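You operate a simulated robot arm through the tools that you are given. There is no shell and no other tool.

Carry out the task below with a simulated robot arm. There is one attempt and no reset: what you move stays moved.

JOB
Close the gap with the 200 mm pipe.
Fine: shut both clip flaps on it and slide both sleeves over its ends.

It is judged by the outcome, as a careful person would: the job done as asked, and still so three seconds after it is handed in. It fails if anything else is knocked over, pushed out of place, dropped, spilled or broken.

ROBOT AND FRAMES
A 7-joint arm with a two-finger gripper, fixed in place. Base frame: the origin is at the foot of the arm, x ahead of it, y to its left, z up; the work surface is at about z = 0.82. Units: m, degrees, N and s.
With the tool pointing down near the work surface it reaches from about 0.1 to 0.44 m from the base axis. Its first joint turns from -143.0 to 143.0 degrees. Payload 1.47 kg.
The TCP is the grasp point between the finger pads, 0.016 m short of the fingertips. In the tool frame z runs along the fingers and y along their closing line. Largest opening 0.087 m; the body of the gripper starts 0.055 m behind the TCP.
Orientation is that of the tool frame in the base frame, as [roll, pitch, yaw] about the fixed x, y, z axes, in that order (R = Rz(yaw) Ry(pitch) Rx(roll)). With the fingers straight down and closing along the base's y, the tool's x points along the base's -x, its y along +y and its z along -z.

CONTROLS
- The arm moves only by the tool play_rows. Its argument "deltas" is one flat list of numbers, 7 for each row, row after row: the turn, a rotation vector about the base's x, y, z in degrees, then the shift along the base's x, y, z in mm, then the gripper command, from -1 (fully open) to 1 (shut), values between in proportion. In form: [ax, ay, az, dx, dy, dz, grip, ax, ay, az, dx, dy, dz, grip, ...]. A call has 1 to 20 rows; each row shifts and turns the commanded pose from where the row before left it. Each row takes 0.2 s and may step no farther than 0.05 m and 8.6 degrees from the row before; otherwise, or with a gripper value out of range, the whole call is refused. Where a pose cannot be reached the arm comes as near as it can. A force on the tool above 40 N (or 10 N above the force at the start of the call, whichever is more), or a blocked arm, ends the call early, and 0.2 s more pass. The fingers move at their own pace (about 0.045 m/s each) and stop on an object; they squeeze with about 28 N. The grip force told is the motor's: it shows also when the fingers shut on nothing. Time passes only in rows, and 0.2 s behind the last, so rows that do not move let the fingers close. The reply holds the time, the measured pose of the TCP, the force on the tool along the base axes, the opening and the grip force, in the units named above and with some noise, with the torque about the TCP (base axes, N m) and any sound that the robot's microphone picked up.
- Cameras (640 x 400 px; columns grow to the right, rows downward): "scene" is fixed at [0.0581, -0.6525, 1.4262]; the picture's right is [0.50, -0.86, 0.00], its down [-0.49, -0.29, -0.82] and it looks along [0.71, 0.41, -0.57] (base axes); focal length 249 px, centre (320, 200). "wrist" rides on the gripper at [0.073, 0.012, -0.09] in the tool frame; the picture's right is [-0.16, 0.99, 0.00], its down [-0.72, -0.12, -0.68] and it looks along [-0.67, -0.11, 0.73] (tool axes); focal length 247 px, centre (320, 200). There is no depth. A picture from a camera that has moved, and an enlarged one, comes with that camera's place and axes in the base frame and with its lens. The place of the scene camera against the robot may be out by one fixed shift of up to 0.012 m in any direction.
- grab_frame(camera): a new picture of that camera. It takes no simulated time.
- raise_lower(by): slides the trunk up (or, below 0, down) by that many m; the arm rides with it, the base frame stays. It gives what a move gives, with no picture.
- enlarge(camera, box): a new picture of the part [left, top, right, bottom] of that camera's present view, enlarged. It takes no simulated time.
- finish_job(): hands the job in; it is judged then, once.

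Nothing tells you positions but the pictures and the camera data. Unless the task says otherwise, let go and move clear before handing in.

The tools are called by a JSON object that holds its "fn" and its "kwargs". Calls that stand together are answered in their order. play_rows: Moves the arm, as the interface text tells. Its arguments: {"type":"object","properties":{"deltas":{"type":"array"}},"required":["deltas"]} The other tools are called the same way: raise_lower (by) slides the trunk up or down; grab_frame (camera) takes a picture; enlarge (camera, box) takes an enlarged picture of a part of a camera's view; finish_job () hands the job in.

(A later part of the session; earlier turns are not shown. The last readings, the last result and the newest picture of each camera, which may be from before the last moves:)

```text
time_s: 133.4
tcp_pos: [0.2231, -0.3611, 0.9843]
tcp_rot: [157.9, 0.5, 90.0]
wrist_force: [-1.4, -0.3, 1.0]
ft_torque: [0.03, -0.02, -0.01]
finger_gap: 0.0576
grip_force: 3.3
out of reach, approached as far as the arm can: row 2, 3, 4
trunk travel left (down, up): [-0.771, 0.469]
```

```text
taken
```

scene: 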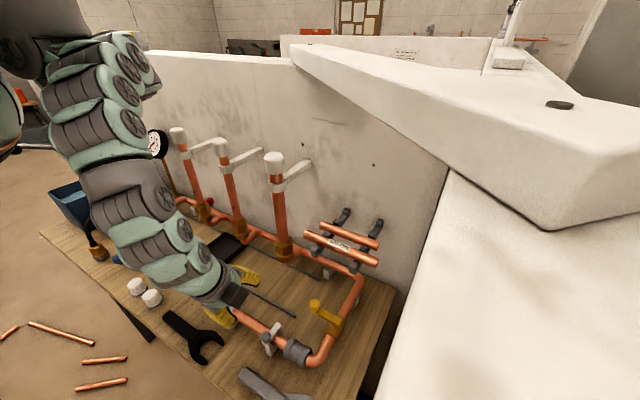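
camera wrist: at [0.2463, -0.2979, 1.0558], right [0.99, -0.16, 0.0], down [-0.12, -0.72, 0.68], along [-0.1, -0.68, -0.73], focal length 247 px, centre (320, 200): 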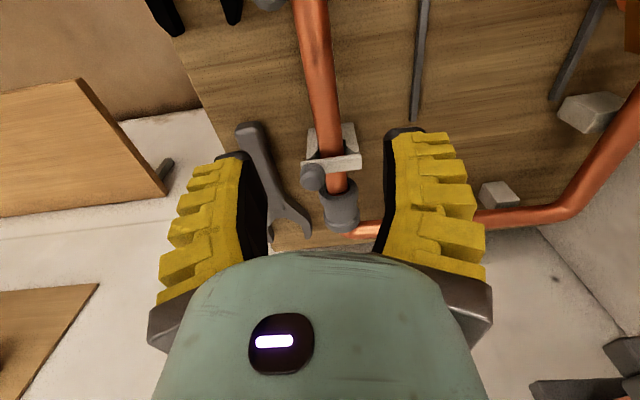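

{"fn": "play_rows", "kwargs": {"deltas": [0, -7.3, 0, 0, 0, 0, -0.2, 0, -7.3, 0, 0, 0, 0, -0.2, 0, -7.3, 0, 0, 0, 0, -0.2, 0, 0, 0, 4, 15, 0, -0.2, 0, 0, 0, 4, 20, 0, -0.2, 0, 0, 0, 4, 20, 0, -0.2, 0, 0, 0, 4, 20, 0, -0.2, 0, 0, 0, 4, 20, 0, -0.2, 0, 0, 0, 0, 0, 0, -0.2]}}

{"fn": "grab_frame", "kwargs": {"camera": "scene"}}

```text
time_s: 135.4
tcp_pos: [0.2336, -0.2871, 0.9673]
tcp_rot: [135.9, 0.1, 90.0]
wrist_force: [0.0, 0.3, 1.2]
ft_torque: [0.01, 0.0, -0.01]
finger_gap: 0.0572
grip_force: 3.6
out of reach, approached as far as the arm can: row 7, 8
trunk travel left (down, up): [-0.771, 0.469]
```

```text
taken
```

scene: 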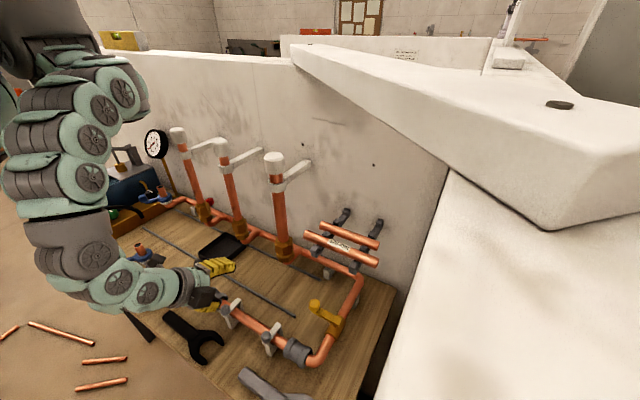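

The elbow has swung low. Now I'll un-tilt gradually while continuing towards +y.

{"fn": "play_rows", "kwargs": {"deltas": [0, 5, 0, 0, 8, 0, -0.2, 0, 5, 0, 0, 8, 0, -0.2, 0, 5, 0, 0, 8, 0, -0.2, 0, 5, 0, 0, 8, 0, -0.2, 0, 5, 0, 0, 8, 0, -0.2, 0, 0, 0, 0, 8, 0, -0.2, 0, 0, 0, 0, 0, 0, -0.2]}}

{"fn": "grab_frame", "kwargs": {"camera": "scene"}}

```text
time_s: 137.0
tcp_pos: [0.2035, -0.3037, 0.9101]
tcp_rot: [161.0, 0.2, 89.8]
wrist_force: [-0.2, 0.1, 0.5]
ft_torque: [0.0, 0.0, -0.02]
finger_gap: 0.0574
grip_force: 3.8
out of reach, approached as far as the arm can: row 1, 2, 3, 4, 5, 6
trunk travel left (down, up): [-0.771, 0.469]
```

```text
taken
```

scene: 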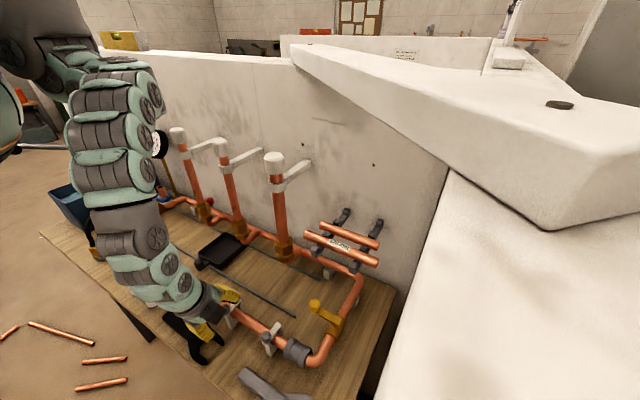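

Un-tilting there pushed the hand down, so I'll reverse: tilt back while rising, and un-tilt higher up where the forearm can be more horizontal.

{"fn": "play_rows", "kwargs": {"deltas": [0, -5, 0, 0, 0, 15, -0.2, 0, -5, 0, 4, 0, 20, -0.2, 0, -5, 0, 6, 0, 20, -0.2, 0, -5, 0, 6, 0, 20, -0.2, 0, -5, 0, 6, 0, 20, -0.2, 0, 0, 0, 6, 0, 20, -0.2, 0, 0, 0, 6, 0, 20, -0.2, 0, 0, 0, 0, 0, 20, -0.2, 0, 0, 0, 0, 0, 0, -0.2]}}

{"fn": "grab_frame", "kwargs": {"camera": "scene"}}

```text
time_s: 139.0
tcp_pos: [0.2184, -0.3307, 1.0364]
tcp_rot: [135.9, 0.2, 89.8]
wrist_force: [-0.9, -0.3, 0.3]
ft_torque: [-0.02, 0.02, 0.01]
finger_gap: 0.0573
grip_force: 3.6
out of reach, approached as far as the arm can: row 2, 4, 6, 7, 8
trunk travel left (down, up): [-0.771, 0.469]
```

```text
taken
```

scene: 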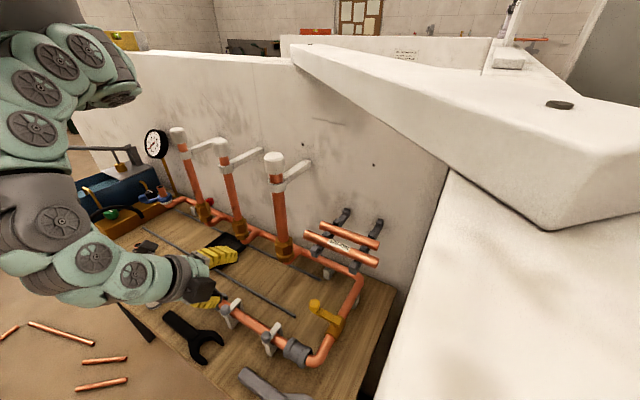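

The elbow is now out to the side. I'll raise the trunk 9 cm so the arm isn't over-folded, then un-tilt and move in over the left sleeve.

{"fn": "raise_lower", "kwargs": {"by": 0.09}}

{"fn": "play_rows", "kwargs": {"deltas": [0, 4, 0, 0, 5, -5, -0.2, 0, 4, 0, 0, 5, -5, -0.2, 0, 4, 0, 0, 5, -5, -0.2, 0, 4, 0, 0, 5, -5, -0.2, 0, 4, 0, 0, 5, -5, -0.2, 0, 4, 0, 0, 5, -5, -0.2, 0, 0, 0, 0, 0, 0, -0.2]}}

{"fn": "grab_frame", "kwargs": {"camera": "scene"}}

```text
time_s: 140.2
tcp_pos: [0.2197, -0.3297, 1.1263]
tcp_rot: [136.0, 0.2, 89.9]
wrist_force: [-0.8, -0.7, 0.5]
ft_torque: [-0.01, -0.01, 0.0]
finger_gap: 0.0573
grip_force: 3.5
trunk travel left (down, up): [-0.861, 0.379]
```

```text
time_s: 141.8
tcp_pos: [0.1957, -0.3539, 1.0822]
tcp_rot: [160.0, 0.1, 89.9]
wrist_force: [0.4, -0.5, -0.1]
ft_torque: [0.0, 0.0, -0.02]
finger_gap: 0.0576
grip_force: 3.2
out of reach, approached as far as the arm can: row 1, 2, 3, 4, 5, 6
trunk travel left (down, up): [-0.861, 0.379]
```

```text
taken
```

scene: 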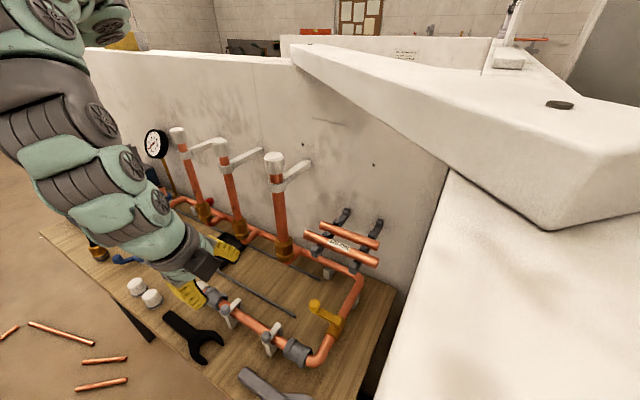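

{"fn": "play_rows", "kwargs": {"deltas": [0, 0, 0, 4, 12, -15, -0.2, 0, 0, 0, 4, 12, -15, -0.2, 0, 0, 0, 4, 12, -15, -0.2, 0, 0, 0, 4, 12, -15, -0.2, 0, 0, 0, 4, 12, -12, -0.2, 0, 0, 0, 4, 12, -10, -0.2, 0, 0, 0, 4, 12, -8, -0.2, 0, 0, 0, 4, 12, 0, -0.2, 0, 0, 0, 4, 12, 0, -0.2, 0, 0, 0, 4, 12, 0, -0.2, 0, 0, 0, 0, 0, 0, -0.2]}}

{"fn": "grab_frame", "kwargs": {"camera": "scene"}}

```text
time_s: 144.2
tcp_pos: [0.2222, -0.2656, 0.959]
tcp_rot: [159.9, 0.3, 89.9]
wrist_force: [-1.0, 0.0, 0.1]
ft_torque: [0.0, 0.01, 0.01]
finger_gap: 0.0574
grip_force: 3.2
out of reach, approached as far as the arm can: row 2, 4, 6, 7, 8, 9, 10
trunk travel left (down, up): [-0.861, 0.379]
```

```text
taken
```

scene: 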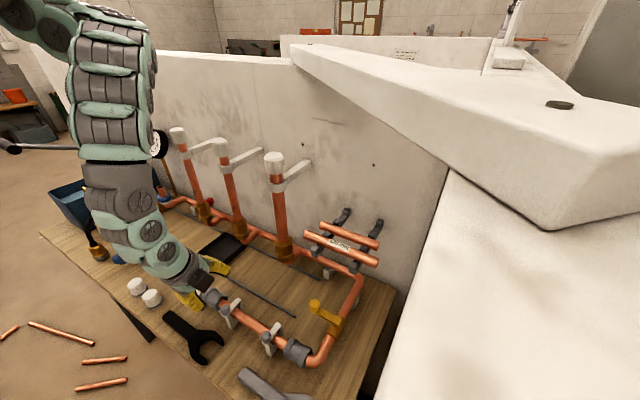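

Close now: (0.222, -0.266, 0.959) with a 20° tilt, which is fine for gripping a cylinder lying along y. Lower positions reach further in, so I'll open fully and approach the sleeve diagonally downward.

{"fn": "play_rows", "kwargs": {"deltas": [0, 0, 0, 3, 5, -6, -1, 0, 0, 0, 3, 6, -8, -1, 0, 0, 0, 3, 6, -8, -1, 0, 0, 0, 3, 6, -8, -1, 0, 0, 0, 3, 6, -8, -1, 0, 0, 0, 0, 0, 0, -1]}}

{"fn": "grab_frame", "kwargs": {"camera": "wrist"}}

{"fn": "enlarge", "kwargs": {"camera": "scene", "box": [150, 240, 290, 350]}}

```text
time_s: 145.6
tcp_pos: [0.237, -0.2385, 0.9216]
tcp_rot: [160.1, 0.3, 90.0]
wrist_force: [-0.1, -0.2, -0.4]
ft_torque: [-0.01, 0.02, -0.01]
finger_gap: 0.087
grip_force: 0.1
trunk travel left (down, up): [-0.861, 0.379]
```

```text
taken
camera wrist: at [0.2166, -0.1657, 1.0091], right [0.93, -0.16, 0.34], down [-0.34, -0.72, 0.6], along [0.15, -0.68, -0.72], focal length 247 px, centre (320, 200)
```

wrist: 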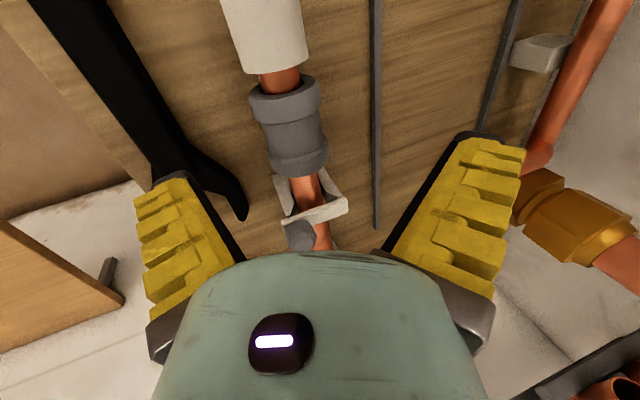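

```text
3.64 times, centred on (220, 295) of scene
camera zoom: at [0.0581, -0.6525, 1.4262], right [0.5, -0.86, 0.0], down [-0.49, -0.29, -0.82], along [0.71, 0.41, -0.57], focal length 906 px, centre (684, -146)
```

zoom: 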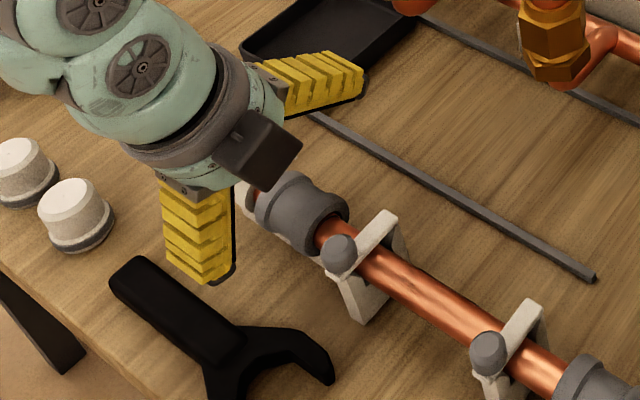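

The hand is right over the left sleeve (sleeve y about -0.209 to -0.256, axis x 0.2385, z 0.8635) and the wrench is clear. Narrowing the fingers and descending onto it.

{"fn": "play_rows", "kwargs": {"deltas": [0, 0, 0, 1, 2, 0, -0.2, 0, 0, 0, 0, 0, -10, -0.2, 0, 0, 0, 0, 0, -10, -0.2, 0, 0, 0, 0, 0, -10, -0.2, 0, 0, 0, 0, 0, -10, -0.2, 0, 0, 0, 0, 0, -8, -0.2, 0, 0, 0, 0, 0, -6, -0.2, 0, 0, 0, 0, 0, 0, -0.2]}}

{"fn": "grab_frame", "kwargs": {"camera": "wrist"}}

{"fn": "enlarge", "kwargs": {"camera": "scene", "box": [150, 240, 290, 350]}}

```text
time_s: 147.4
tcp_pos: [0.2393, -0.2349, 0.8693]
tcp_rot: [160.0, 0.3, 89.9]
wrist_force: [0.8, -0.3, 0.7]
ft_torque: [0.02, 0.02, -0.03]
finger_gap: 0.0572
grip_force: 4.1
trunk travel left (down, up): [-0.861, 0.379]
```

```text
taken
camera wrist: at [0.2184, -0.1617, 0.9563], right [0.93, -0.16, 0.34], down [-0.34, -0.72, 0.6], along [0.15, -0.68, -0.72], focal length 247 px, centre (320, 200)
```

wrist: 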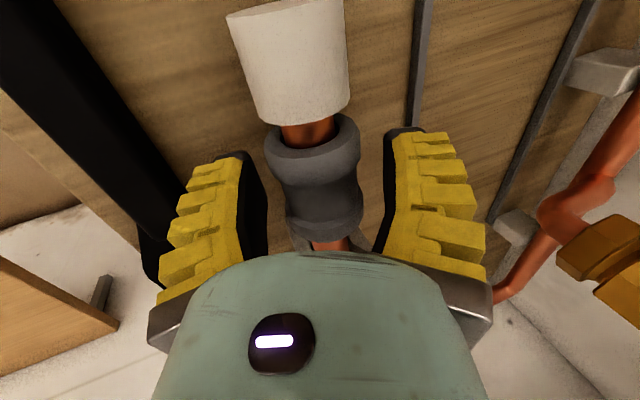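

```text
3.64 times, centred on (220, 295) of scene
camera zoom: at [0.0581, -0.6525, 1.4262], right [0.5, -0.86, 0.0], down [-0.49, -0.29, -0.82], along [0.71, 0.41, -0.57], focal length 906 px, centre (684, -146)
```

zoom: 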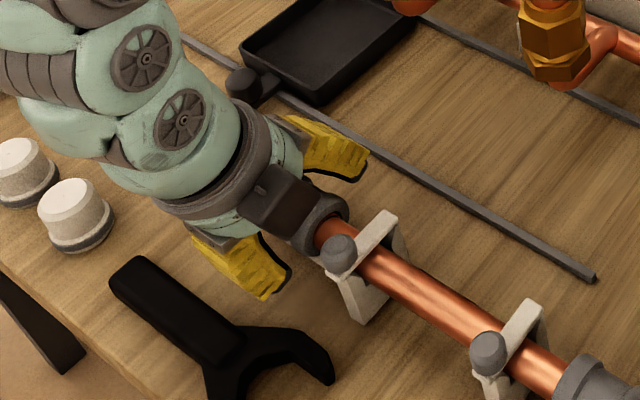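

The sleeve is between the pads. Closing on it.

{"fn": "play_rows", "kwargs": {"deltas": [0, 0, 0, 0, 0, 0, 0.1, 0, 0, 0, 0, 0, 0, 0.5, 0, 0, 0, 0, 0, 0, 1, 0, 0, 0, 0, 0, 0, 1, 0, 0, 0, 0, 0, 0, 1]}}

{"fn": "enlarge", "kwargs": {"camera": "wrist", "box": [200, 0, 440, 260]}}

{"fn": "enlarge", "kwargs": {"camera": "scene", "box": [190, 265, 270, 335]}}

```text
time_s: 148.6
tcp_pos: [0.2388, -0.2359, 0.8686]
tcp_rot: [160.0, 0.3, 89.8]
wrist_force: [-3.1, 0.1, 14.8]
ft_torque: [0.24, -0.16, 0.09]
finger_gap: 0.0337
grip_force: 30.5
trunk travel left (down, up): [-0.861, 0.379]
```

```text
1.54 times, centred on (320, 130) of wrist
camera zoom: at [0.2181, -0.1623, 0.9567], right [0.93, -0.16, 0.34], down [-0.34, -0.72, 0.6], along [0.15, -0.68, -0.72], focal length 380 px, centre (320, 308)
```

zoom: 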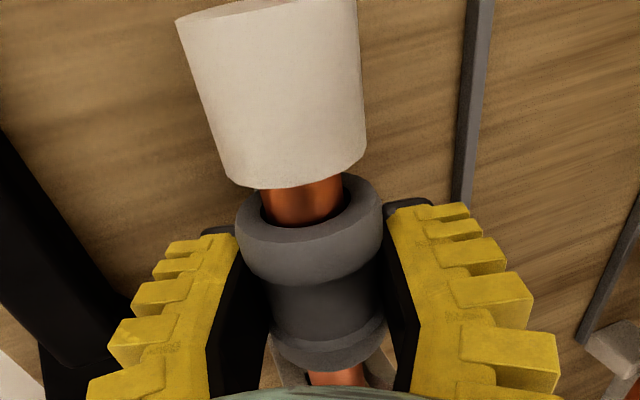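

```text
5.71 times, centred on (230, 300) of scene
camera zoom: at [0.0581, -0.6525, 1.4262], right [0.5, -0.86, 0.0], down [-0.49, -0.29, -0.82], along [0.71, 0.41, -0.57], focal length 1423 px, centre (834, -371)
```

zoom: 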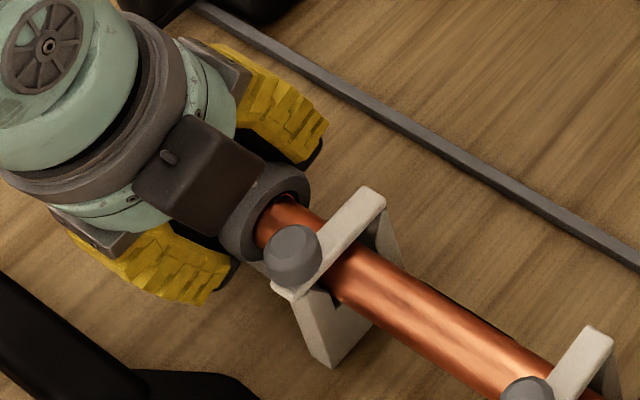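

Gripped, with the gap at 34 mm. Now sliding it towards -y in small steps.

{"fn": "play_rows", "kwargs": {"deltas": [0, 0, 0, 0, -3, 0, 1, 0, 0, 0, 0, -3, 0, 1, 0, 0, 0, 0, -3, 0, 1, 0, 0, 0, 0, -3, 0, 1, 0, 0, 0, 0, 0, 0, 1]}}

{"fn": "enlarge", "kwargs": {"camera": "wrist", "box": [200, 0, 440, 260]}}

{"fn": "enlarge", "kwargs": {"camera": "scene", "box": [190, 265, 270, 335]}}

```text
time_s: 149.8
tcp_pos: [0.2388, -0.2469, 0.8693]
tcp_rot: [160.0, 0.2, 89.9]
wrist_force: [-3.0, -0.7, 14.2]
ft_torque: [0.32, -0.24, 0.13]
finger_gap: 0.0336
grip_force: 29.8
trunk travel left (down, up): [-0.861, 0.379]
```

```text
1.54 times, centred on (320, 130) of wrist
camera zoom: at [0.2183, -0.1753, 0.9559], right [0.93, -0.16, 0.34], down [-0.34, -0.72, 0.6], along [0.15, -0.68, -0.72], focal length 380 px, centre (320, 308)
```

zoom: 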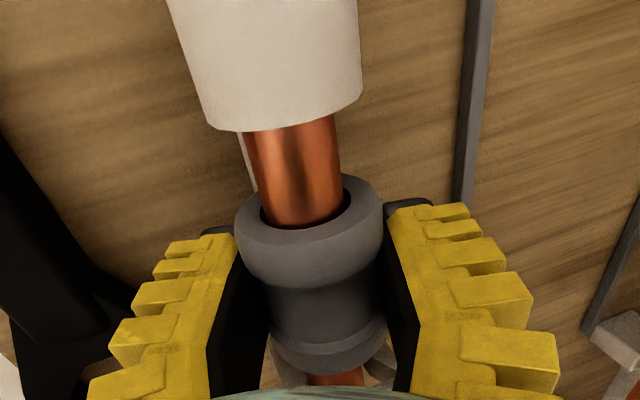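

```text
5.71 times, centred on (230, 300) of scene
camera zoom: at [0.0581, -0.6525, 1.4262], right [0.5, -0.86, 0.0], down [-0.49, -0.29, -0.82], along [0.71, 0.41, -0.57], focal length 1423 px, centre (834, -371)
```

zoom: 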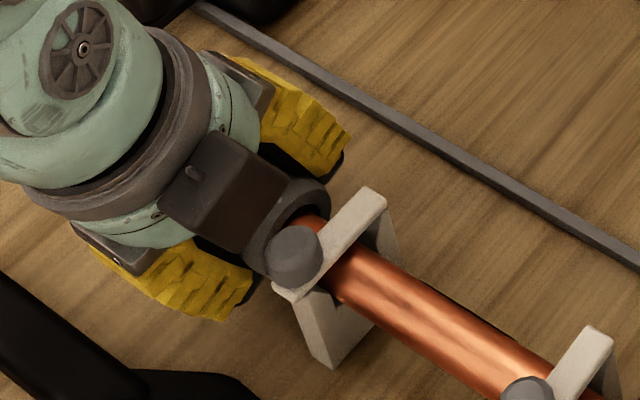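

The sleeve slides smoothly with the hand. Another 12 mm, watching for contact with the clip.

{"fn": "play_rows", "kwargs": {"deltas": [0, 0, 0, 0, -3, 0, 1, 0, 0, 0, 0, -3, 0, 1, 0, 0, 0, 0, -3, 0, 1, 0, 0, 0, 0, 0, 0, 1]}}

{"fn": "enlarge", "kwargs": {"camera": "wrist", "box": [200, 0, 440, 260]}}

{"fn": "enlarge", "kwargs": {"camera": "scene", "box": [190, 265, 270, 335]}}

```text
time_s: 150.8
tcp_pos: [0.2387, -0.2564, 0.8683]
tcp_rot: [159.9, 0.3, 90.0]
wrist_force: [-3.2, 0.6, 13.3]
ft_torque: [0.28, -0.16, 0.01]
finger_gap: 0.0334
grip_force: 29.7
trunk travel left (down, up): [-0.861, 0.379]
```

```text
1.54 times, centred on (320, 130) of wrist
camera zoom: at [0.2184, -0.1839, 0.9557], right [0.93, -0.16, 0.34], down [-0.34, -0.72, 0.6], along [0.15, -0.68, -0.72], focal length 380 px, centre (320, 308)
```

zoom: 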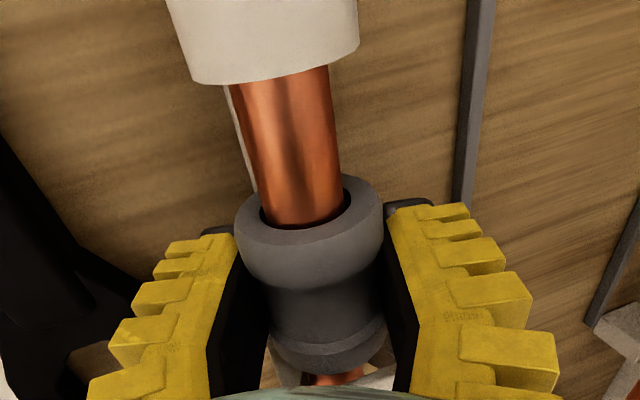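

```text
5.71 times, centred on (230, 300) of scene
camera zoom: at [0.0581, -0.6525, 1.4262], right [0.5, -0.86, 0.0], down [-0.49, -0.29, -0.82], along [0.71, 0.41, -0.57], focal length 1423 px, centre (834, -371)
```

zoom: 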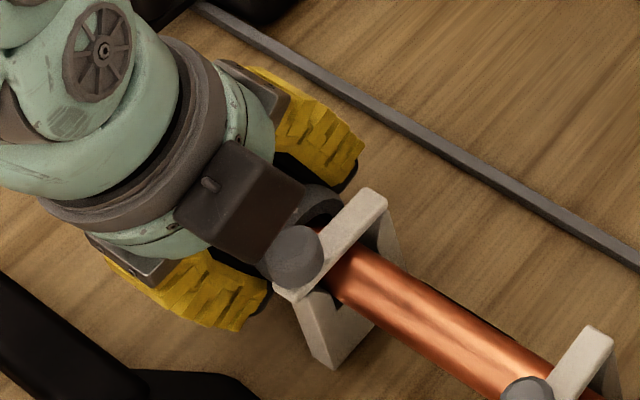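

{"fn": "play_rows", "kwargs": {"deltas": [0, 0, 0, 0, -2, 0, 1, 0, 0, 0, 0, -2, 0, 1, 0, 0, 0, 0, 0, 0, 1]}}

{"fn": "enlarge", "kwargs": {"camera": "wrist", "box": [200, 0, 440, 260]}}

{"fn": "enlarge", "kwargs": {"camera": "scene", "box": [190, 265, 270, 335]}}

```text
time_s: 151.6
tcp_pos: [0.2389, -0.2614, 0.8697]
tcp_rot: [160.0, 0.3, 90.0]
wrist_force: [-2.1, -0.3, 3.0]
ft_torque: [-0.16, -0.35, -0.07]
finger_gap: 0.0324
grip_force: 29.5
trunk travel left (down, up): [-0.861, 0.379]
```

```text
1.54 times, centred on (320, 130) of wrist
camera zoom: at [0.2182, -0.1878, 0.9561], right [0.93, -0.16, 0.34], down [-0.34, -0.72, 0.6], along [0.15, -0.68, -0.72], focal length 380 px, centre (320, 308)
```

zoom: 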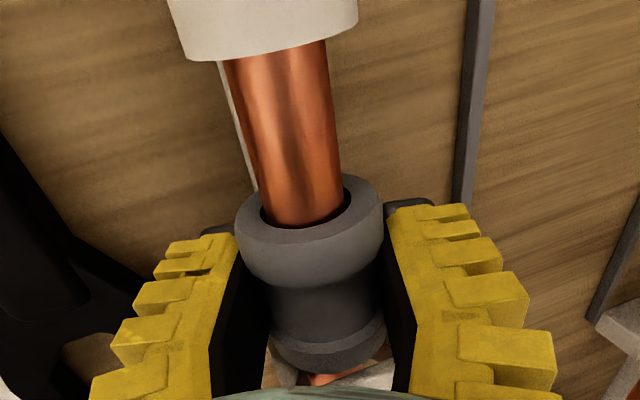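

```text
5.71 times, centred on (230, 300) of scene
camera zoom: at [0.0581, -0.6525, 1.4262], right [0.5, -0.86, 0.0], down [-0.49, -0.29, -0.82], along [0.71, 0.41, -0.57], focal length 1423 px, centre (834, -371)
```

zoom: 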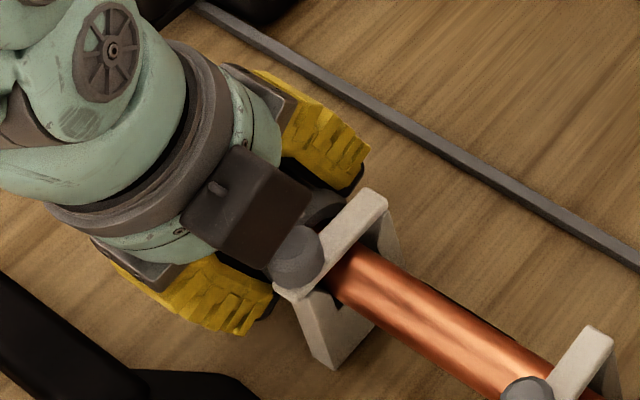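

The left sleeve has travelled about 25 mm and now straddles the joint next to the clip. Releasing and withdrawing.

{"fn": "play_rows", "kwargs": {"deltas": [0, 0, 0, 0, 0, 0, 0.4, 0, 0, 0, 0, 0, 0, 0, 0, 0, 0, 0, 0, 0, -0.2, 0, 0, 0, 0, 0, 0, -0.2, 0, 0, 0, -2, 0, 8, -0.2, 0, 0, 0, -3, 0, 12, -0.2, 0, 0, 0, -3, 0, 15, -0.2, 0, 0, 0, 0, 0, 15, -0.2, 0, 0, 0, 0, 0, 15, -0.2, 0, 0, 0, 0, 0, 0, -0.2]}}

{"fn": "grab_frame", "kwargs": {"camera": "wrist"}}

{"fn": "enlarge", "kwargs": {"camera": "scene", "box": [180, 255, 280, 345]}}

```text
time_s: 153.8
tcp_pos: [0.2307, -0.2612, 0.9338]
tcp_rot: [160.1, 0.2, 90.0]
wrist_force: [0.1, 0.1, 0.1]
ft_torque: [0.02, 0.0, 0.01]
finger_gap: 0.0573
grip_force: 3.6
trunk travel left (down, up): [-0.861, 0.379]
```

```text
taken
camera wrist: at [0.2102, -0.1887, 1.0213], right [0.93, -0.16, 0.34], down [-0.34, -0.72, 0.6], along [0.15, -0.67, -0.72], focal length 247 px, centre (320, 200)
```

wrist: 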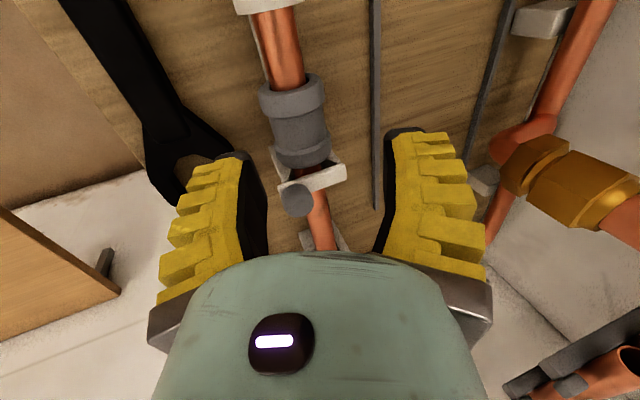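

```text
4.44 times, centred on (230, 300) of scene
camera zoom: at [0.0581, -0.6525, 1.4262], right [0.5, -0.86, 0.0], down [-0.49, -0.29, -0.82], along [0.71, 0.41, -0.57], focal length 1107 px, centre (720, -244)
```

zoom: 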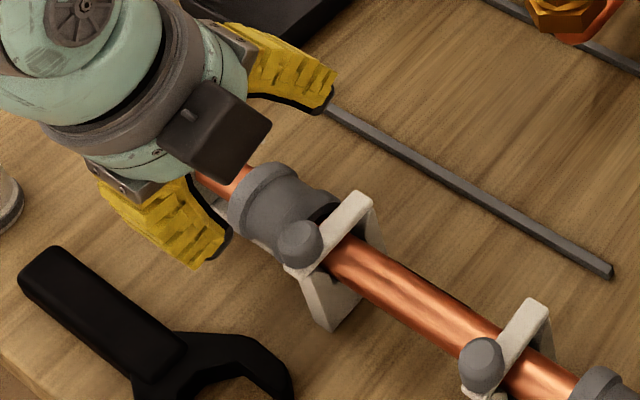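

The left sleeve now covers the joint up to the clip. Next the right sleeve: I'll rise and move out along -y, then lower the trunk for reach.

{"fn": "play_rows", "kwargs": {"deltas": [0, 0, 0, 0, -5, 20, -0.2, 0, 0, 0, 0, -15, 20, -0.2, 0, 0, 0, 0, -20, 20, -0.2, 0, 0, 0, 0, -20, 20, -0.2, 0, 0, 0, 1, -20, 20, -0.2, 0, 0, 0, 1, -20, 20, -0.2, 0, 0, 0, 1, -20, 15, -0.2, 0, 0, 0, 1, -20, 10, -0.2, 0, 0, 0, 1, -20, 0, -0.2, 0, 0, 0, 1, -20, 0, -0.2, 0, 0, 0, 0, -15, 0, -0.2, 0, 0, 0, 0, 0, 0, -0.2]}}

{"fn": "grab_frame", "kwargs": {"camera": "scene"}}

{"fn": "enlarge", "kwargs": {"camera": "scene", "box": [180, 255, 330, 375]}}

```text
time_s: 156.4
tcp_pos: [0.2359, -0.4577, 1.0771]
tcp_rot: [160.0, 0.2, 89.8]
wrist_force: [0.4, -0.3, -0.6]
ft_torque: [0.0, 0.03, 0.02]
finger_gap: 0.0573
grip_force: 4.2
out of reach, approached as far as the arm can: row 2
trunk travel left (down, up): [-0.861, 0.379]
```

```text
taken
```

scene: 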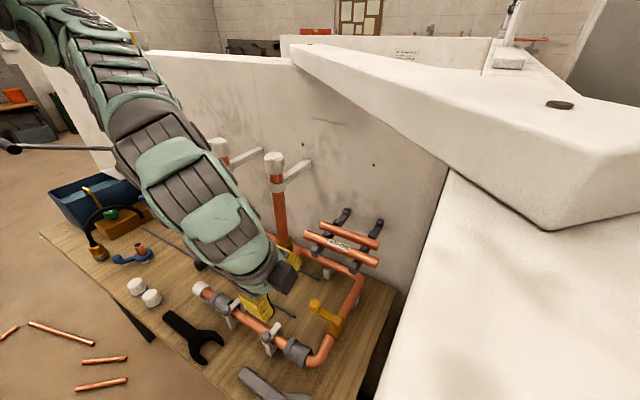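

```text
3.33 times, centred on (255, 315) of scene
camera zoom: at [0.0581, -0.6525, 1.4262], right [0.5, -0.86, 0.0], down [-0.49, -0.29, -0.82], along [0.71, 0.41, -0.57], focal length 830 px, centre (537, -183)
```

zoom: 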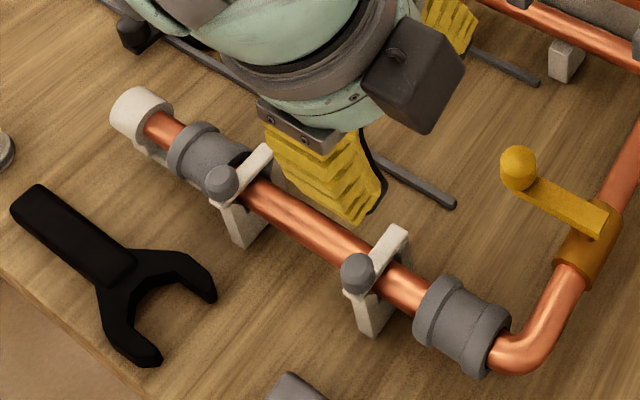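

The left side looks right. Lowering the trunk by 0.13 m, which leaves the fingers about 5 cm above the right sleeve.

{"fn": "raise_lower", "kwargs": {"by": -0.13}}

{"fn": "play_rows", "kwargs": {"deltas": [0, 0, 0, 1, -15, 0, -0.2, 0, 0, 0, 1, -15, 0, -0.2, 0, 0, 0, 0, 0, 0, -0.2]}}

{"fn": "grab_frame", "kwargs": {"camera": "wrist"}}

{"fn": "enlarge", "kwargs": {"camera": "scene", "box": [220, 270, 370, 385]}}

```text
time_s: 158.0
tcp_pos: [0.2356, -0.4586, 0.9473]
tcp_rot: [159.9, 0.3, 90.0]
wrist_force: [-0.8, -0.7, 0.1]
ft_torque: [-0.01, -0.01, -0.01]
finger_gap: 0.0574
grip_force: 3.7
trunk travel left (down, up): [-0.731, 0.509]
```

```text
time_s: 158.8
tcp_pos: [0.2349, -0.4716, 0.948]
tcp_rot: [160.0, 0.3, 89.8]
wrist_force: [0.2, 0.1, -0.2]
ft_torque: [0.04, -0.01, 0.0]
finger_gap: 0.0574
grip_force: 3.5
out of reach, approached as far as the arm can: row 1, 2
trunk travel left (down, up): [-0.731, 0.509]
```

```text
taken
camera wrist: at [0.2154, -0.3981, 1.0351], right [0.93, -0.16, 0.34], down [-0.34, -0.72, 0.6], along [0.15, -0.68, -0.72], focal length 247 px, centre (320, 200)
```

wrist: 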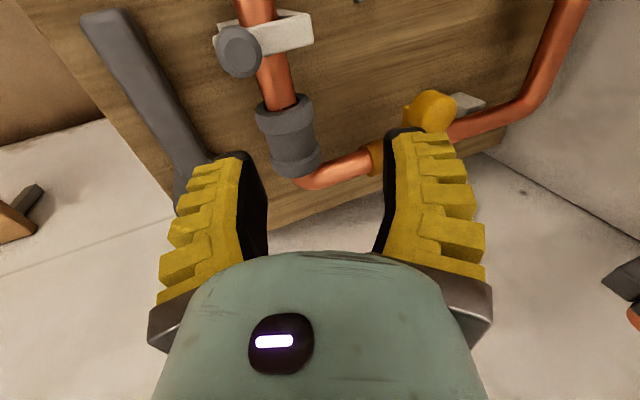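

```text
3.48 times, centred on (295, 328) of scene
camera zoom: at [0.0581, -0.6525, 1.4262], right [0.5, -0.86, 0.0], down [-0.49, -0.29, -0.82], along [0.71, 0.41, -0.57], focal length 866 px, centre (407, -244)
```

zoom: 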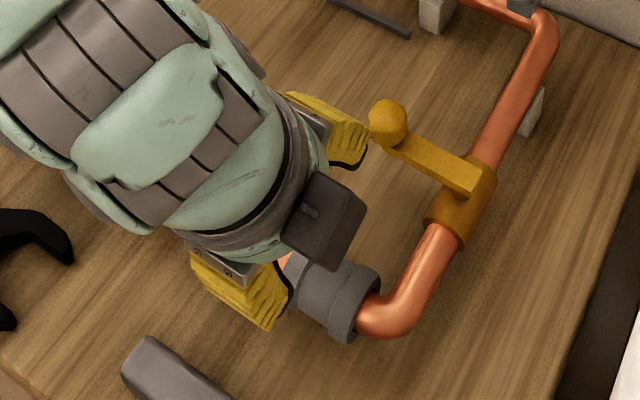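

The sleeve is at y -0.461 to -0.513. At y ≈ -0.475 the fingers still cover most of it, so I'll descend, easing towards -y where possible.

{"fn": "play_rows", "kwargs": {"deltas": [0, 0, 0, 1, -1, -12, -0.2, 0, 0, 0, 1, -1, -12, -0.2, 0, 0, 0, 1, -2, -12, -0.2, 0, 0, 0, 0, -2, -12, -0.2, 0, 0, 0, 0, -2, -8, -0.2, 0, 0, 0, 0, 0, 0, -0.2]}}

{"fn": "grab_frame", "kwargs": {"camera": "wrist"}}

{"fn": "enlarge", "kwargs": {"camera": "scene", "box": [220, 270, 370, 385]}}

```text
time_s: 160.2
tcp_pos: [0.2355, -0.4668, 0.9374]
tcp_rot: [160.0, 0.2, 89.9]
wrist_force: [0.3, -0.5, 0.2]
ft_torque: [0.01, -0.01, 0.01]
finger_gap: 0.0574
grip_force: 4.1
out of reach, approached as far as the arm can: row 1, 2, 3, 4, 5
trunk travel left (down, up): [-0.731, 0.509]
```

```text
taken
camera wrist: at [0.2161, -0.3942, 1.0244], right [0.93, -0.16, 0.34], down [-0.34, -0.72, 0.6], along [0.15, -0.67, -0.72], focal length 247 px, centre (320, 200)
```

wrist: 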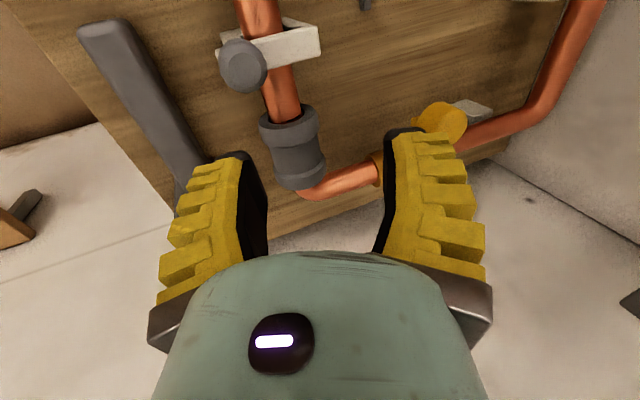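

```text
3.48 times, centred on (295, 328) of scene
camera zoom: at [0.0581, -0.6525, 1.4262], right [0.5, -0.86, 0.0], down [-0.49, -0.29, -0.82], along [0.71, 0.41, -0.57], focal length 866 px, centre (407, -244)
```

zoom: 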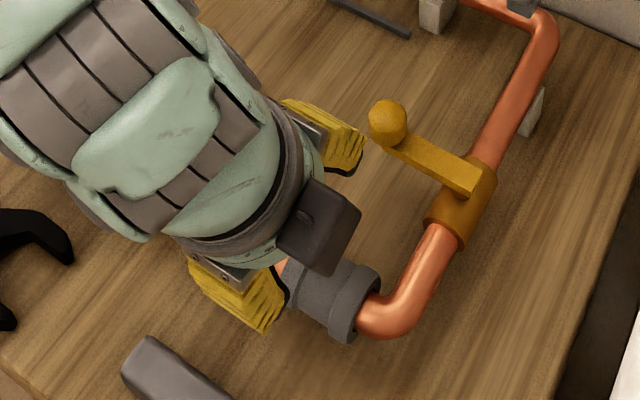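

More trunk lowering will give the outward reach: raise the hand 9 cm, move to y ≈ -0.487, then drop the trunk 0.1 m.

{"fn": "play_rows", "kwargs": {"deltas": [0, 0, 0, 0, 0, 15, -0.2, 0, 0, 0, 0, 0, 20, -0.2, 0, 0, 0, 0, 0, 20, -0.2, 0, 0, 0, 0, -5, 20, -0.2, 0, 0, 0, 1, -8, 20, -0.2, 0, 0, 0, 1, -8, 0, -0.2, 0, 0, 0, 0, 0, 0, -0.2]}}

{"fn": "raise_lower", "kwargs": {"by": -0.1}}

{"fn": "grab_frame", "kwargs": {"camera": "scene"}}

{"fn": "grab_frame", "kwargs": {"camera": "wrist"}}

```text
time_s: 161.8
tcp_pos: [0.2366, -0.4872, 1.0316]
tcp_rot: [160.0, 0.3, 90.0]
wrist_force: [0.1, 0.3, -0.3]
ft_torque: [-0.02, -0.02, 0.0]
finger_gap: 0.0574
grip_force: 3.4
trunk travel left (down, up): [-0.731, 0.509]
```

```text
time_s: 163.2
tcp_pos: [0.2379, -0.4863, 0.932]
tcp_rot: [159.9, 0.3, 90.0]
wrist_force: [0.1, 0.1, -0.7]
ft_torque: [-0.03, 0.02, -0.01]
finger_gap: 0.0573
grip_force: 3.9
trunk travel left (down, up): [-0.631, 0.609]
```

```text
taken
```

scene: 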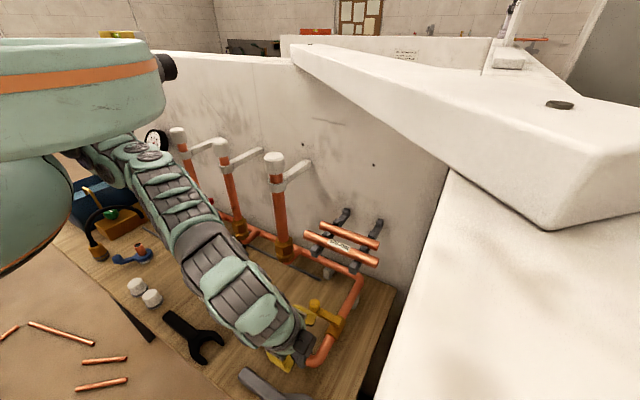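

```text
taken
camera wrist: at [0.2168, -0.4138, 1.0192], right [0.93, -0.16, 0.34], down [-0.34, -0.72, 0.6], along [0.15, -0.68, -0.72], focal length 247 px, centre (320, 200)
```

wrist: 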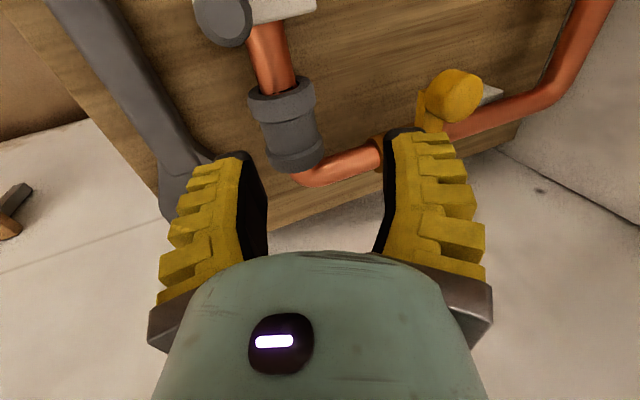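

Reach is fine now. Descending onto the right sleeve.

{"fn": "play_rows", "kwargs": {"deltas": [0, 0, 0, 0, 0, -12, -0.2, 0, 0, 0, 0, 0, -12, -0.2, 0, 0, 0, 0, 0, -12, -0.2, 0, 0, 0, 0, 0, -12, -0.2, 0, 0, 0, 0, 0, -10, -0.2, 0, 0, 0, 0, 0, -4, -0.2, 0, 0, 0, 0, 0, 0, -0.2]}}

{"fn": "grab_frame", "kwargs": {"camera": "wrist"}}

{"fn": "enlarge", "kwargs": {"camera": "scene", "box": [230, 290, 360, 390]}}

```text
time_s: 164.8
tcp_pos: [0.2349, -0.4793, 0.8704]
tcp_rot: [160.0, 0.2, 90.0]
wrist_force: [0.1, -0.2, -0.1]
ft_torque: [-0.02, 0.03, 0.01]
finger_gap: 0.0576
grip_force: 4.0
out of reach, approached as far as the arm can: row 4
trunk travel left (down, up): [-0.631, 0.609]
```

```text
taken
camera wrist: at [0.2146, -0.4067, 0.9579], right [0.93, -0.16, 0.34], down [-0.34, -0.72, 0.6], along [0.15, -0.67, -0.72], focal length 247 px, centre (320, 200)
```

wrist: 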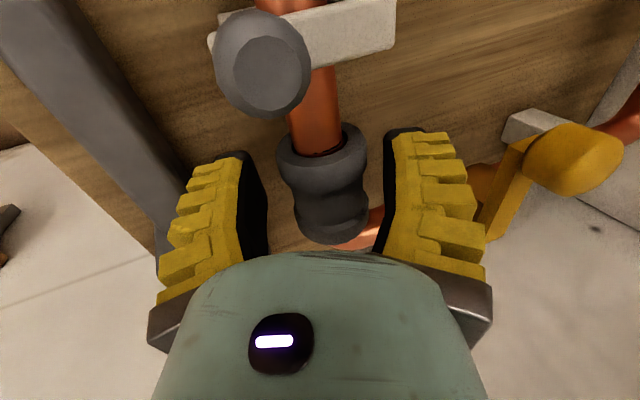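

```text
4.00 times, centred on (295, 340) of scene
camera zoom: at [0.0581, -0.6525, 1.4262], right [0.5, -0.86, 0.0], down [-0.49, -0.29, -0.82], along [0.71, 0.41, -0.57], focal length 996 px, centre (420, -360)
```

zoom: 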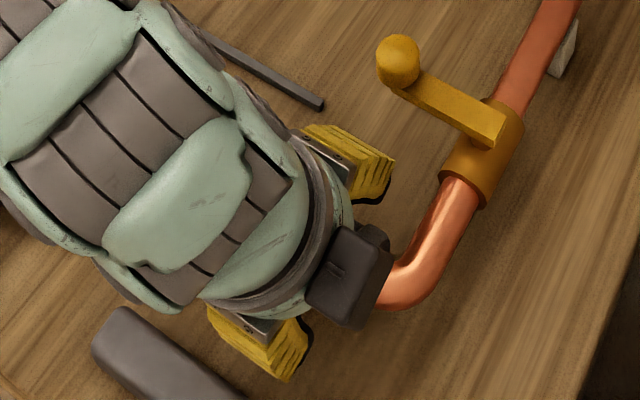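

The sleeve is centred between the pads. Closing, then sliding towards +y.

{"fn": "play_rows", "kwargs": {"deltas": [0, 0, 0, 0, 0, 0, 0.1, 0, 0, 0, 0, 0, 0, 0.5, 0, 0, 0, 0, 0, 0, 1, 0, 0, 0, 0, 0, 0, 1, 0, 0, 0, 0, 0, 0, 1]}}

{"fn": "play_rows", "kwargs": {"deltas": [0, 0, 0, 0, 3, 0, 1, 0, 0, 0, 0, 3, 0, 1, 0, 0, 0, 0, 3, 0, 1, 0, 0, 0, 0, 0, 0, 1]}}

{"fn": "enlarge", "kwargs": {"camera": "wrist", "box": [200, 0, 440, 260]}}

{"fn": "enlarge", "kwargs": {"camera": "scene", "box": [230, 290, 360, 390]}}

```text
time_s: 165.9
tcp_pos: [0.237, -0.4797, 0.8719]
tcp_rot: [159.8, 0.3, 90.0]
wrist_force: [3.8, 4.7, 14.5]
ft_torque: [0.37, -0.21, 0.17]
finger_gap: 0.0334
grip_force: 30.3
trunk travel left (down, up): [-0.631, 0.609]
```

```text
time_s: 166.9
tcp_pos: [0.2357, -0.4742, 0.8715]
tcp_rot: [159.8, 0.4, 89.8]
wrist_force: [4.6, 0.7, 13.6]
ft_torque: [-0.5, -0.26, -0.24]
finger_gap: 0.033
grip_force: 29.6
trunk travel left (down, up): [-0.631, 0.609]
```

```text
1.54 times, centred on (320, 130) of wrist
camera zoom: at [0.2165, -0.4018, 0.9591], right [0.93, -0.16, 0.34], down [-0.34, -0.72, 0.6], along [0.15, -0.68, -0.72], focal length 380 px, centre (320, 308)
```

zoom: 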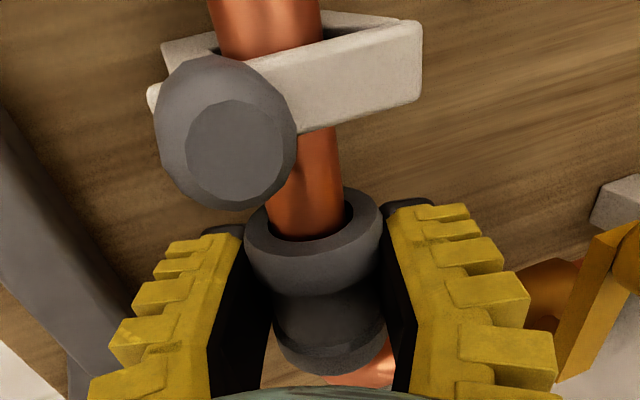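

```text
4.00 times, centred on (295, 340) of scene
camera zoom: at [0.0581, -0.6525, 1.4262], right [0.5, -0.86, 0.0], down [-0.49, -0.29, -0.82], along [0.71, 0.41, -0.57], focal length 996 px, centre (420, -360)
```

zoom: 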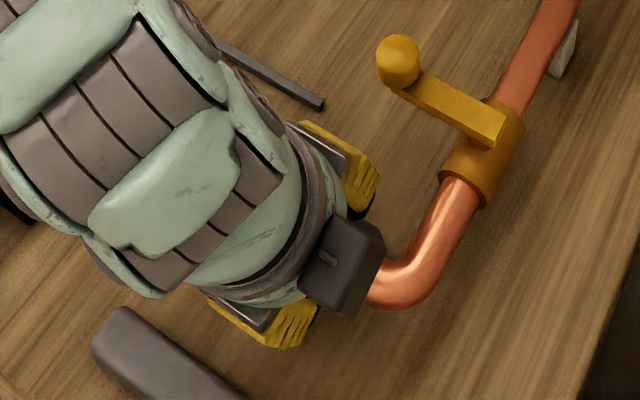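

{"fn": "play_rows", "kwargs": {"deltas": [0, 0, 0, 0, 3, 0, 1, 0, 0, 0, 0, 3, 0, 1, 0, 0, 0, 0, 3, 0, 1, 0, 0, 0, 0, 3, 0, 1, 0, 0, 0, 0, 0, 0, 1]}}

{"fn": "enlarge", "kwargs": {"camera": "wrist", "box": [200, 0, 440, 260]}}

{"fn": "enlarge", "kwargs": {"camera": "scene", "box": [230, 290, 360, 390]}}

```text
time_s: 168.2
tcp_pos: [0.2379, -0.4624, 0.8715]
tcp_rot: [159.8, 0.4, 90.0]
wrist_force: [4.6, -0.3, 15.0]
ft_torque: [-0.33, -0.27, -0.18]
finger_gap: 0.0331
grip_force: 30.5
trunk travel left (down, up): [-0.631, 0.609]
```

```text
1.54 times, centred on (320, 130) of wrist
camera zoom: at [0.2166, -0.3899, 0.959], right [0.93, -0.16, 0.34], down [-0.34, -0.72, 0.6], along [0.15, -0.68, -0.72], focal length 380 px, centre (320, 308)
```

zoom: 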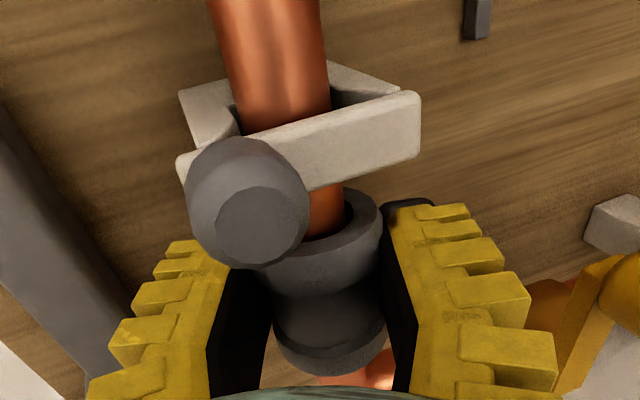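

```text
4.00 times, centred on (295, 340) of scene
camera zoom: at [0.0581, -0.6525, 1.4262], right [0.5, -0.86, 0.0], down [-0.49, -0.29, -0.82], along [0.71, 0.41, -0.57], focal length 996 px, centre (420, -360)
```

zoom: 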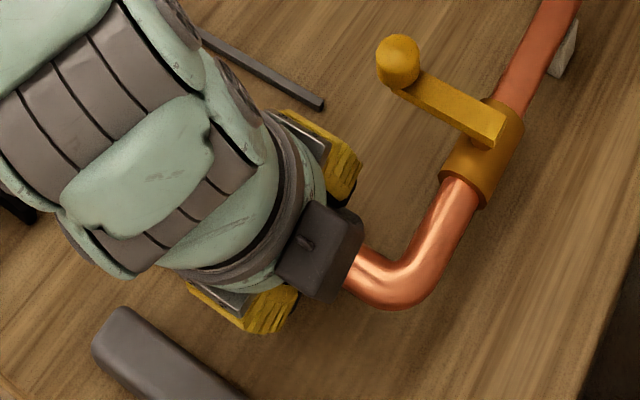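

Smooth so far, about 17 mm moved. About 8 mm more, leaving room before the clip knob.

{"fn": "play_rows", "kwargs": {"deltas": [0, 0, 0, 0, 3, 0, 1, 0, 0, 0, 0, 3, 0, 1, 0, 0, 0, 0, 2, 0, 1, 0, 0, 0, 0, 0, 0, 1]}}

{"fn": "enlarge", "kwargs": {"camera": "wrist", "box": [200, 0, 440, 260]}}

{"fn": "enlarge", "kwargs": {"camera": "scene", "box": [230, 290, 360, 390]}}

```text
time_s: 169.2
tcp_pos: [0.2371, -0.4546, 0.87]
tcp_rot: [160.0, 0.4, 89.9]
wrist_force: [1.4, -0.2, 17.0]
ft_torque: [-0.28, -0.15, -0.22]
finger_gap: 0.0341
grip_force: 29.8
trunk travel left (down, up): [-0.631, 0.609]
```

```text
1.54 times, centred on (320, 130) of wrist
camera zoom: at [0.2169, -0.3818, 0.9587], right [0.93, -0.16, 0.34], down [-0.34, -0.72, 0.6], along [0.15, -0.68, -0.72], focal length 380 px, centre (320, 308)
```

zoom: 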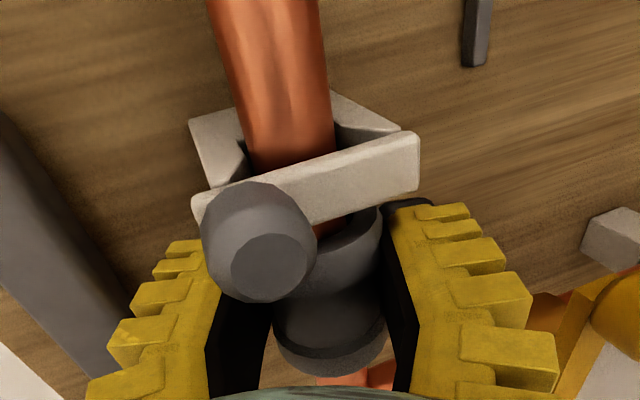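

```text
4.00 times, centred on (295, 340) of scene
camera zoom: at [0.0581, -0.6525, 1.4262], right [0.5, -0.86, 0.0], down [-0.49, -0.29, -0.82], along [0.71, 0.41, -0.57], focal length 996 px, centre (420, -360)
```

zoom: 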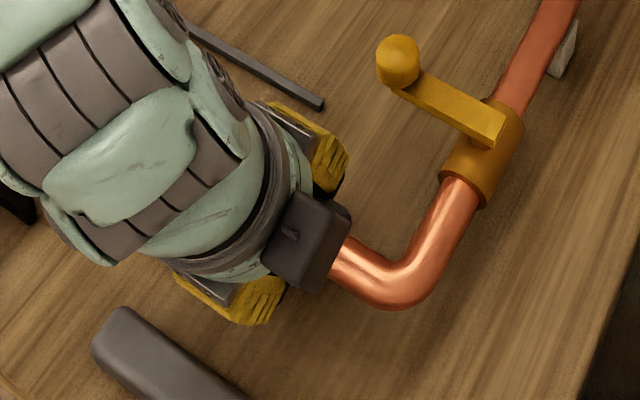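

The right sleeve has moved 25 mm and sits over the joint next to its clip. Releasing and withdrawing upward.

{"fn": "play_rows", "kwargs": {"deltas": [0, 0, 0, 0, 0, 0, 0.4, 0, 0, 0, 0, 0, 0, 0, 0, 0, 0, 0, 0, 0, -0.2, 0, 0, 0, 0, 0, 0, -0.2, 0, 0, 0, -2, 0, 8, -0.2, 0, 0, 0, -3, 0, 12, -0.2, 0, 0, 0, -3, 0, 15, -0.2, 0, 0, 0, 0, 0, 20, -0.2, 0, 0, 0, 0, 0, 20, -0.2, 0, 0, 0, 0, 0, 20, -0.2, 0, 0, 0, 0, 0, 20, -0.2, 0, 0, 0, 0, 0, 0, -0.2]}}

{"fn": "grab_frame", "kwargs": {"camera": "wrist"}}

{"fn": "enlarge", "kwargs": {"camera": "scene", "box": [180, 255, 350, 385]}}

```text
time_s: 171.8
tcp_pos: [0.229, -0.4516, 0.9858]
tcp_rot: [160.0, 0.2, 90.0]
wrist_force: [1.2, -0.4, -0.3]
ft_torque: [0.02, 0.05, -0.01]
finger_gap: 0.0576
grip_force: 3.8
trunk travel left (down, up): [-0.631, 0.609]
```

```text
taken
camera wrist: at [0.2081, -0.3795, 1.0733], right [0.93, -0.16, 0.34], down [-0.34, -0.72, 0.6], along [0.15, -0.67, -0.72], focal length 247 px, centre (320, 200)
```

wrist: 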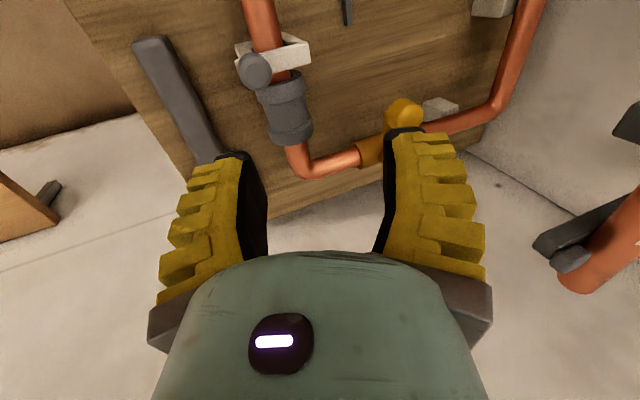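

```text
3.08 times, centred on (265, 320) of scene
camera zoom: at [0.0581, -0.6525, 1.4262], right [0.5, -0.86, 0.0], down [-0.49, -0.29, -0.82], along [0.71, 0.41, -0.57], focal length 766 px, centre (489, -169)
```

zoom: 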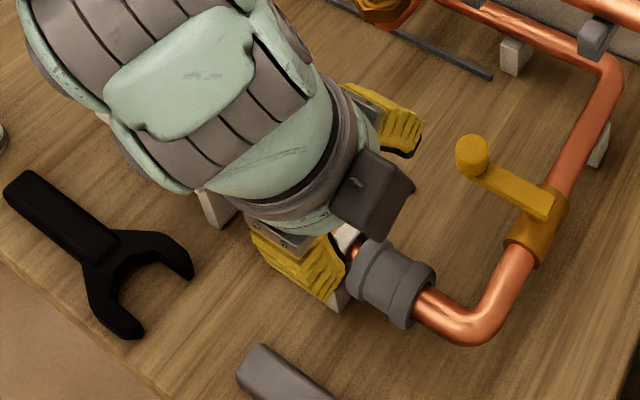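

Both sleeves are moved. I'll raise the trunk to clear the view and inspect everything.

{"fn": "raise_lower", "kwargs": {"by": 0.2}}

{"fn": "grab_frame", "kwargs": {"camera": "scene"}}

{"fn": "enlarge", "kwargs": {"camera": "scene", "box": [180, 265, 330, 375]}}

{"fn": "grab_frame", "kwargs": {"camera": "wrist"}}

```text
time_s: 173.9
tcp_pos: [0.2293, -0.4518, 1.1847]
tcp_rot: [159.9, 0.2, 90.1]
wrist_force: [0.2, -0.5, 0.2]
ft_torque: [0.01, -0.01, 0.02]
finger_gap: 0.0573
grip_force: 3.2
trunk travel left (down, up): [-0.831, 0.409]
```

```text
taken
```

scene: 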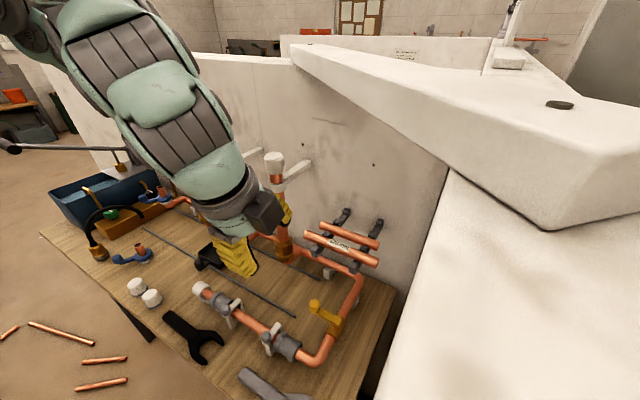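

```text
3.64 times, centred on (255, 320) of scene
camera zoom: at [0.0581, -0.6525, 1.4262], right [0.5, -0.86, 0.0], down [-0.49, -0.29, -0.82], along [0.71, 0.41, -0.57], focal length 906 px, centre (556, -236)
```

zoom: 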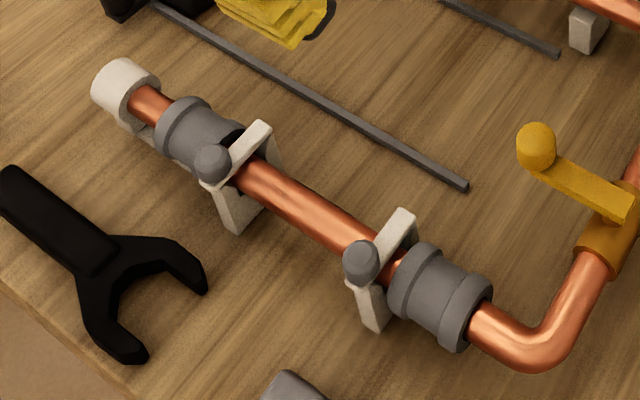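

```text
taken
camera wrist: at [0.208, -0.3795, 1.273], right [0.93, -0.16, 0.34], down [-0.34, -0.72, 0.6], along [0.15, -0.67, -0.72], focal length 247 px, centre (320, 200)
```

wrist: 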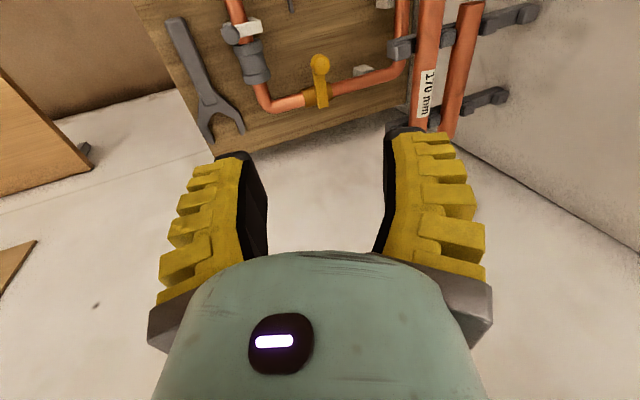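

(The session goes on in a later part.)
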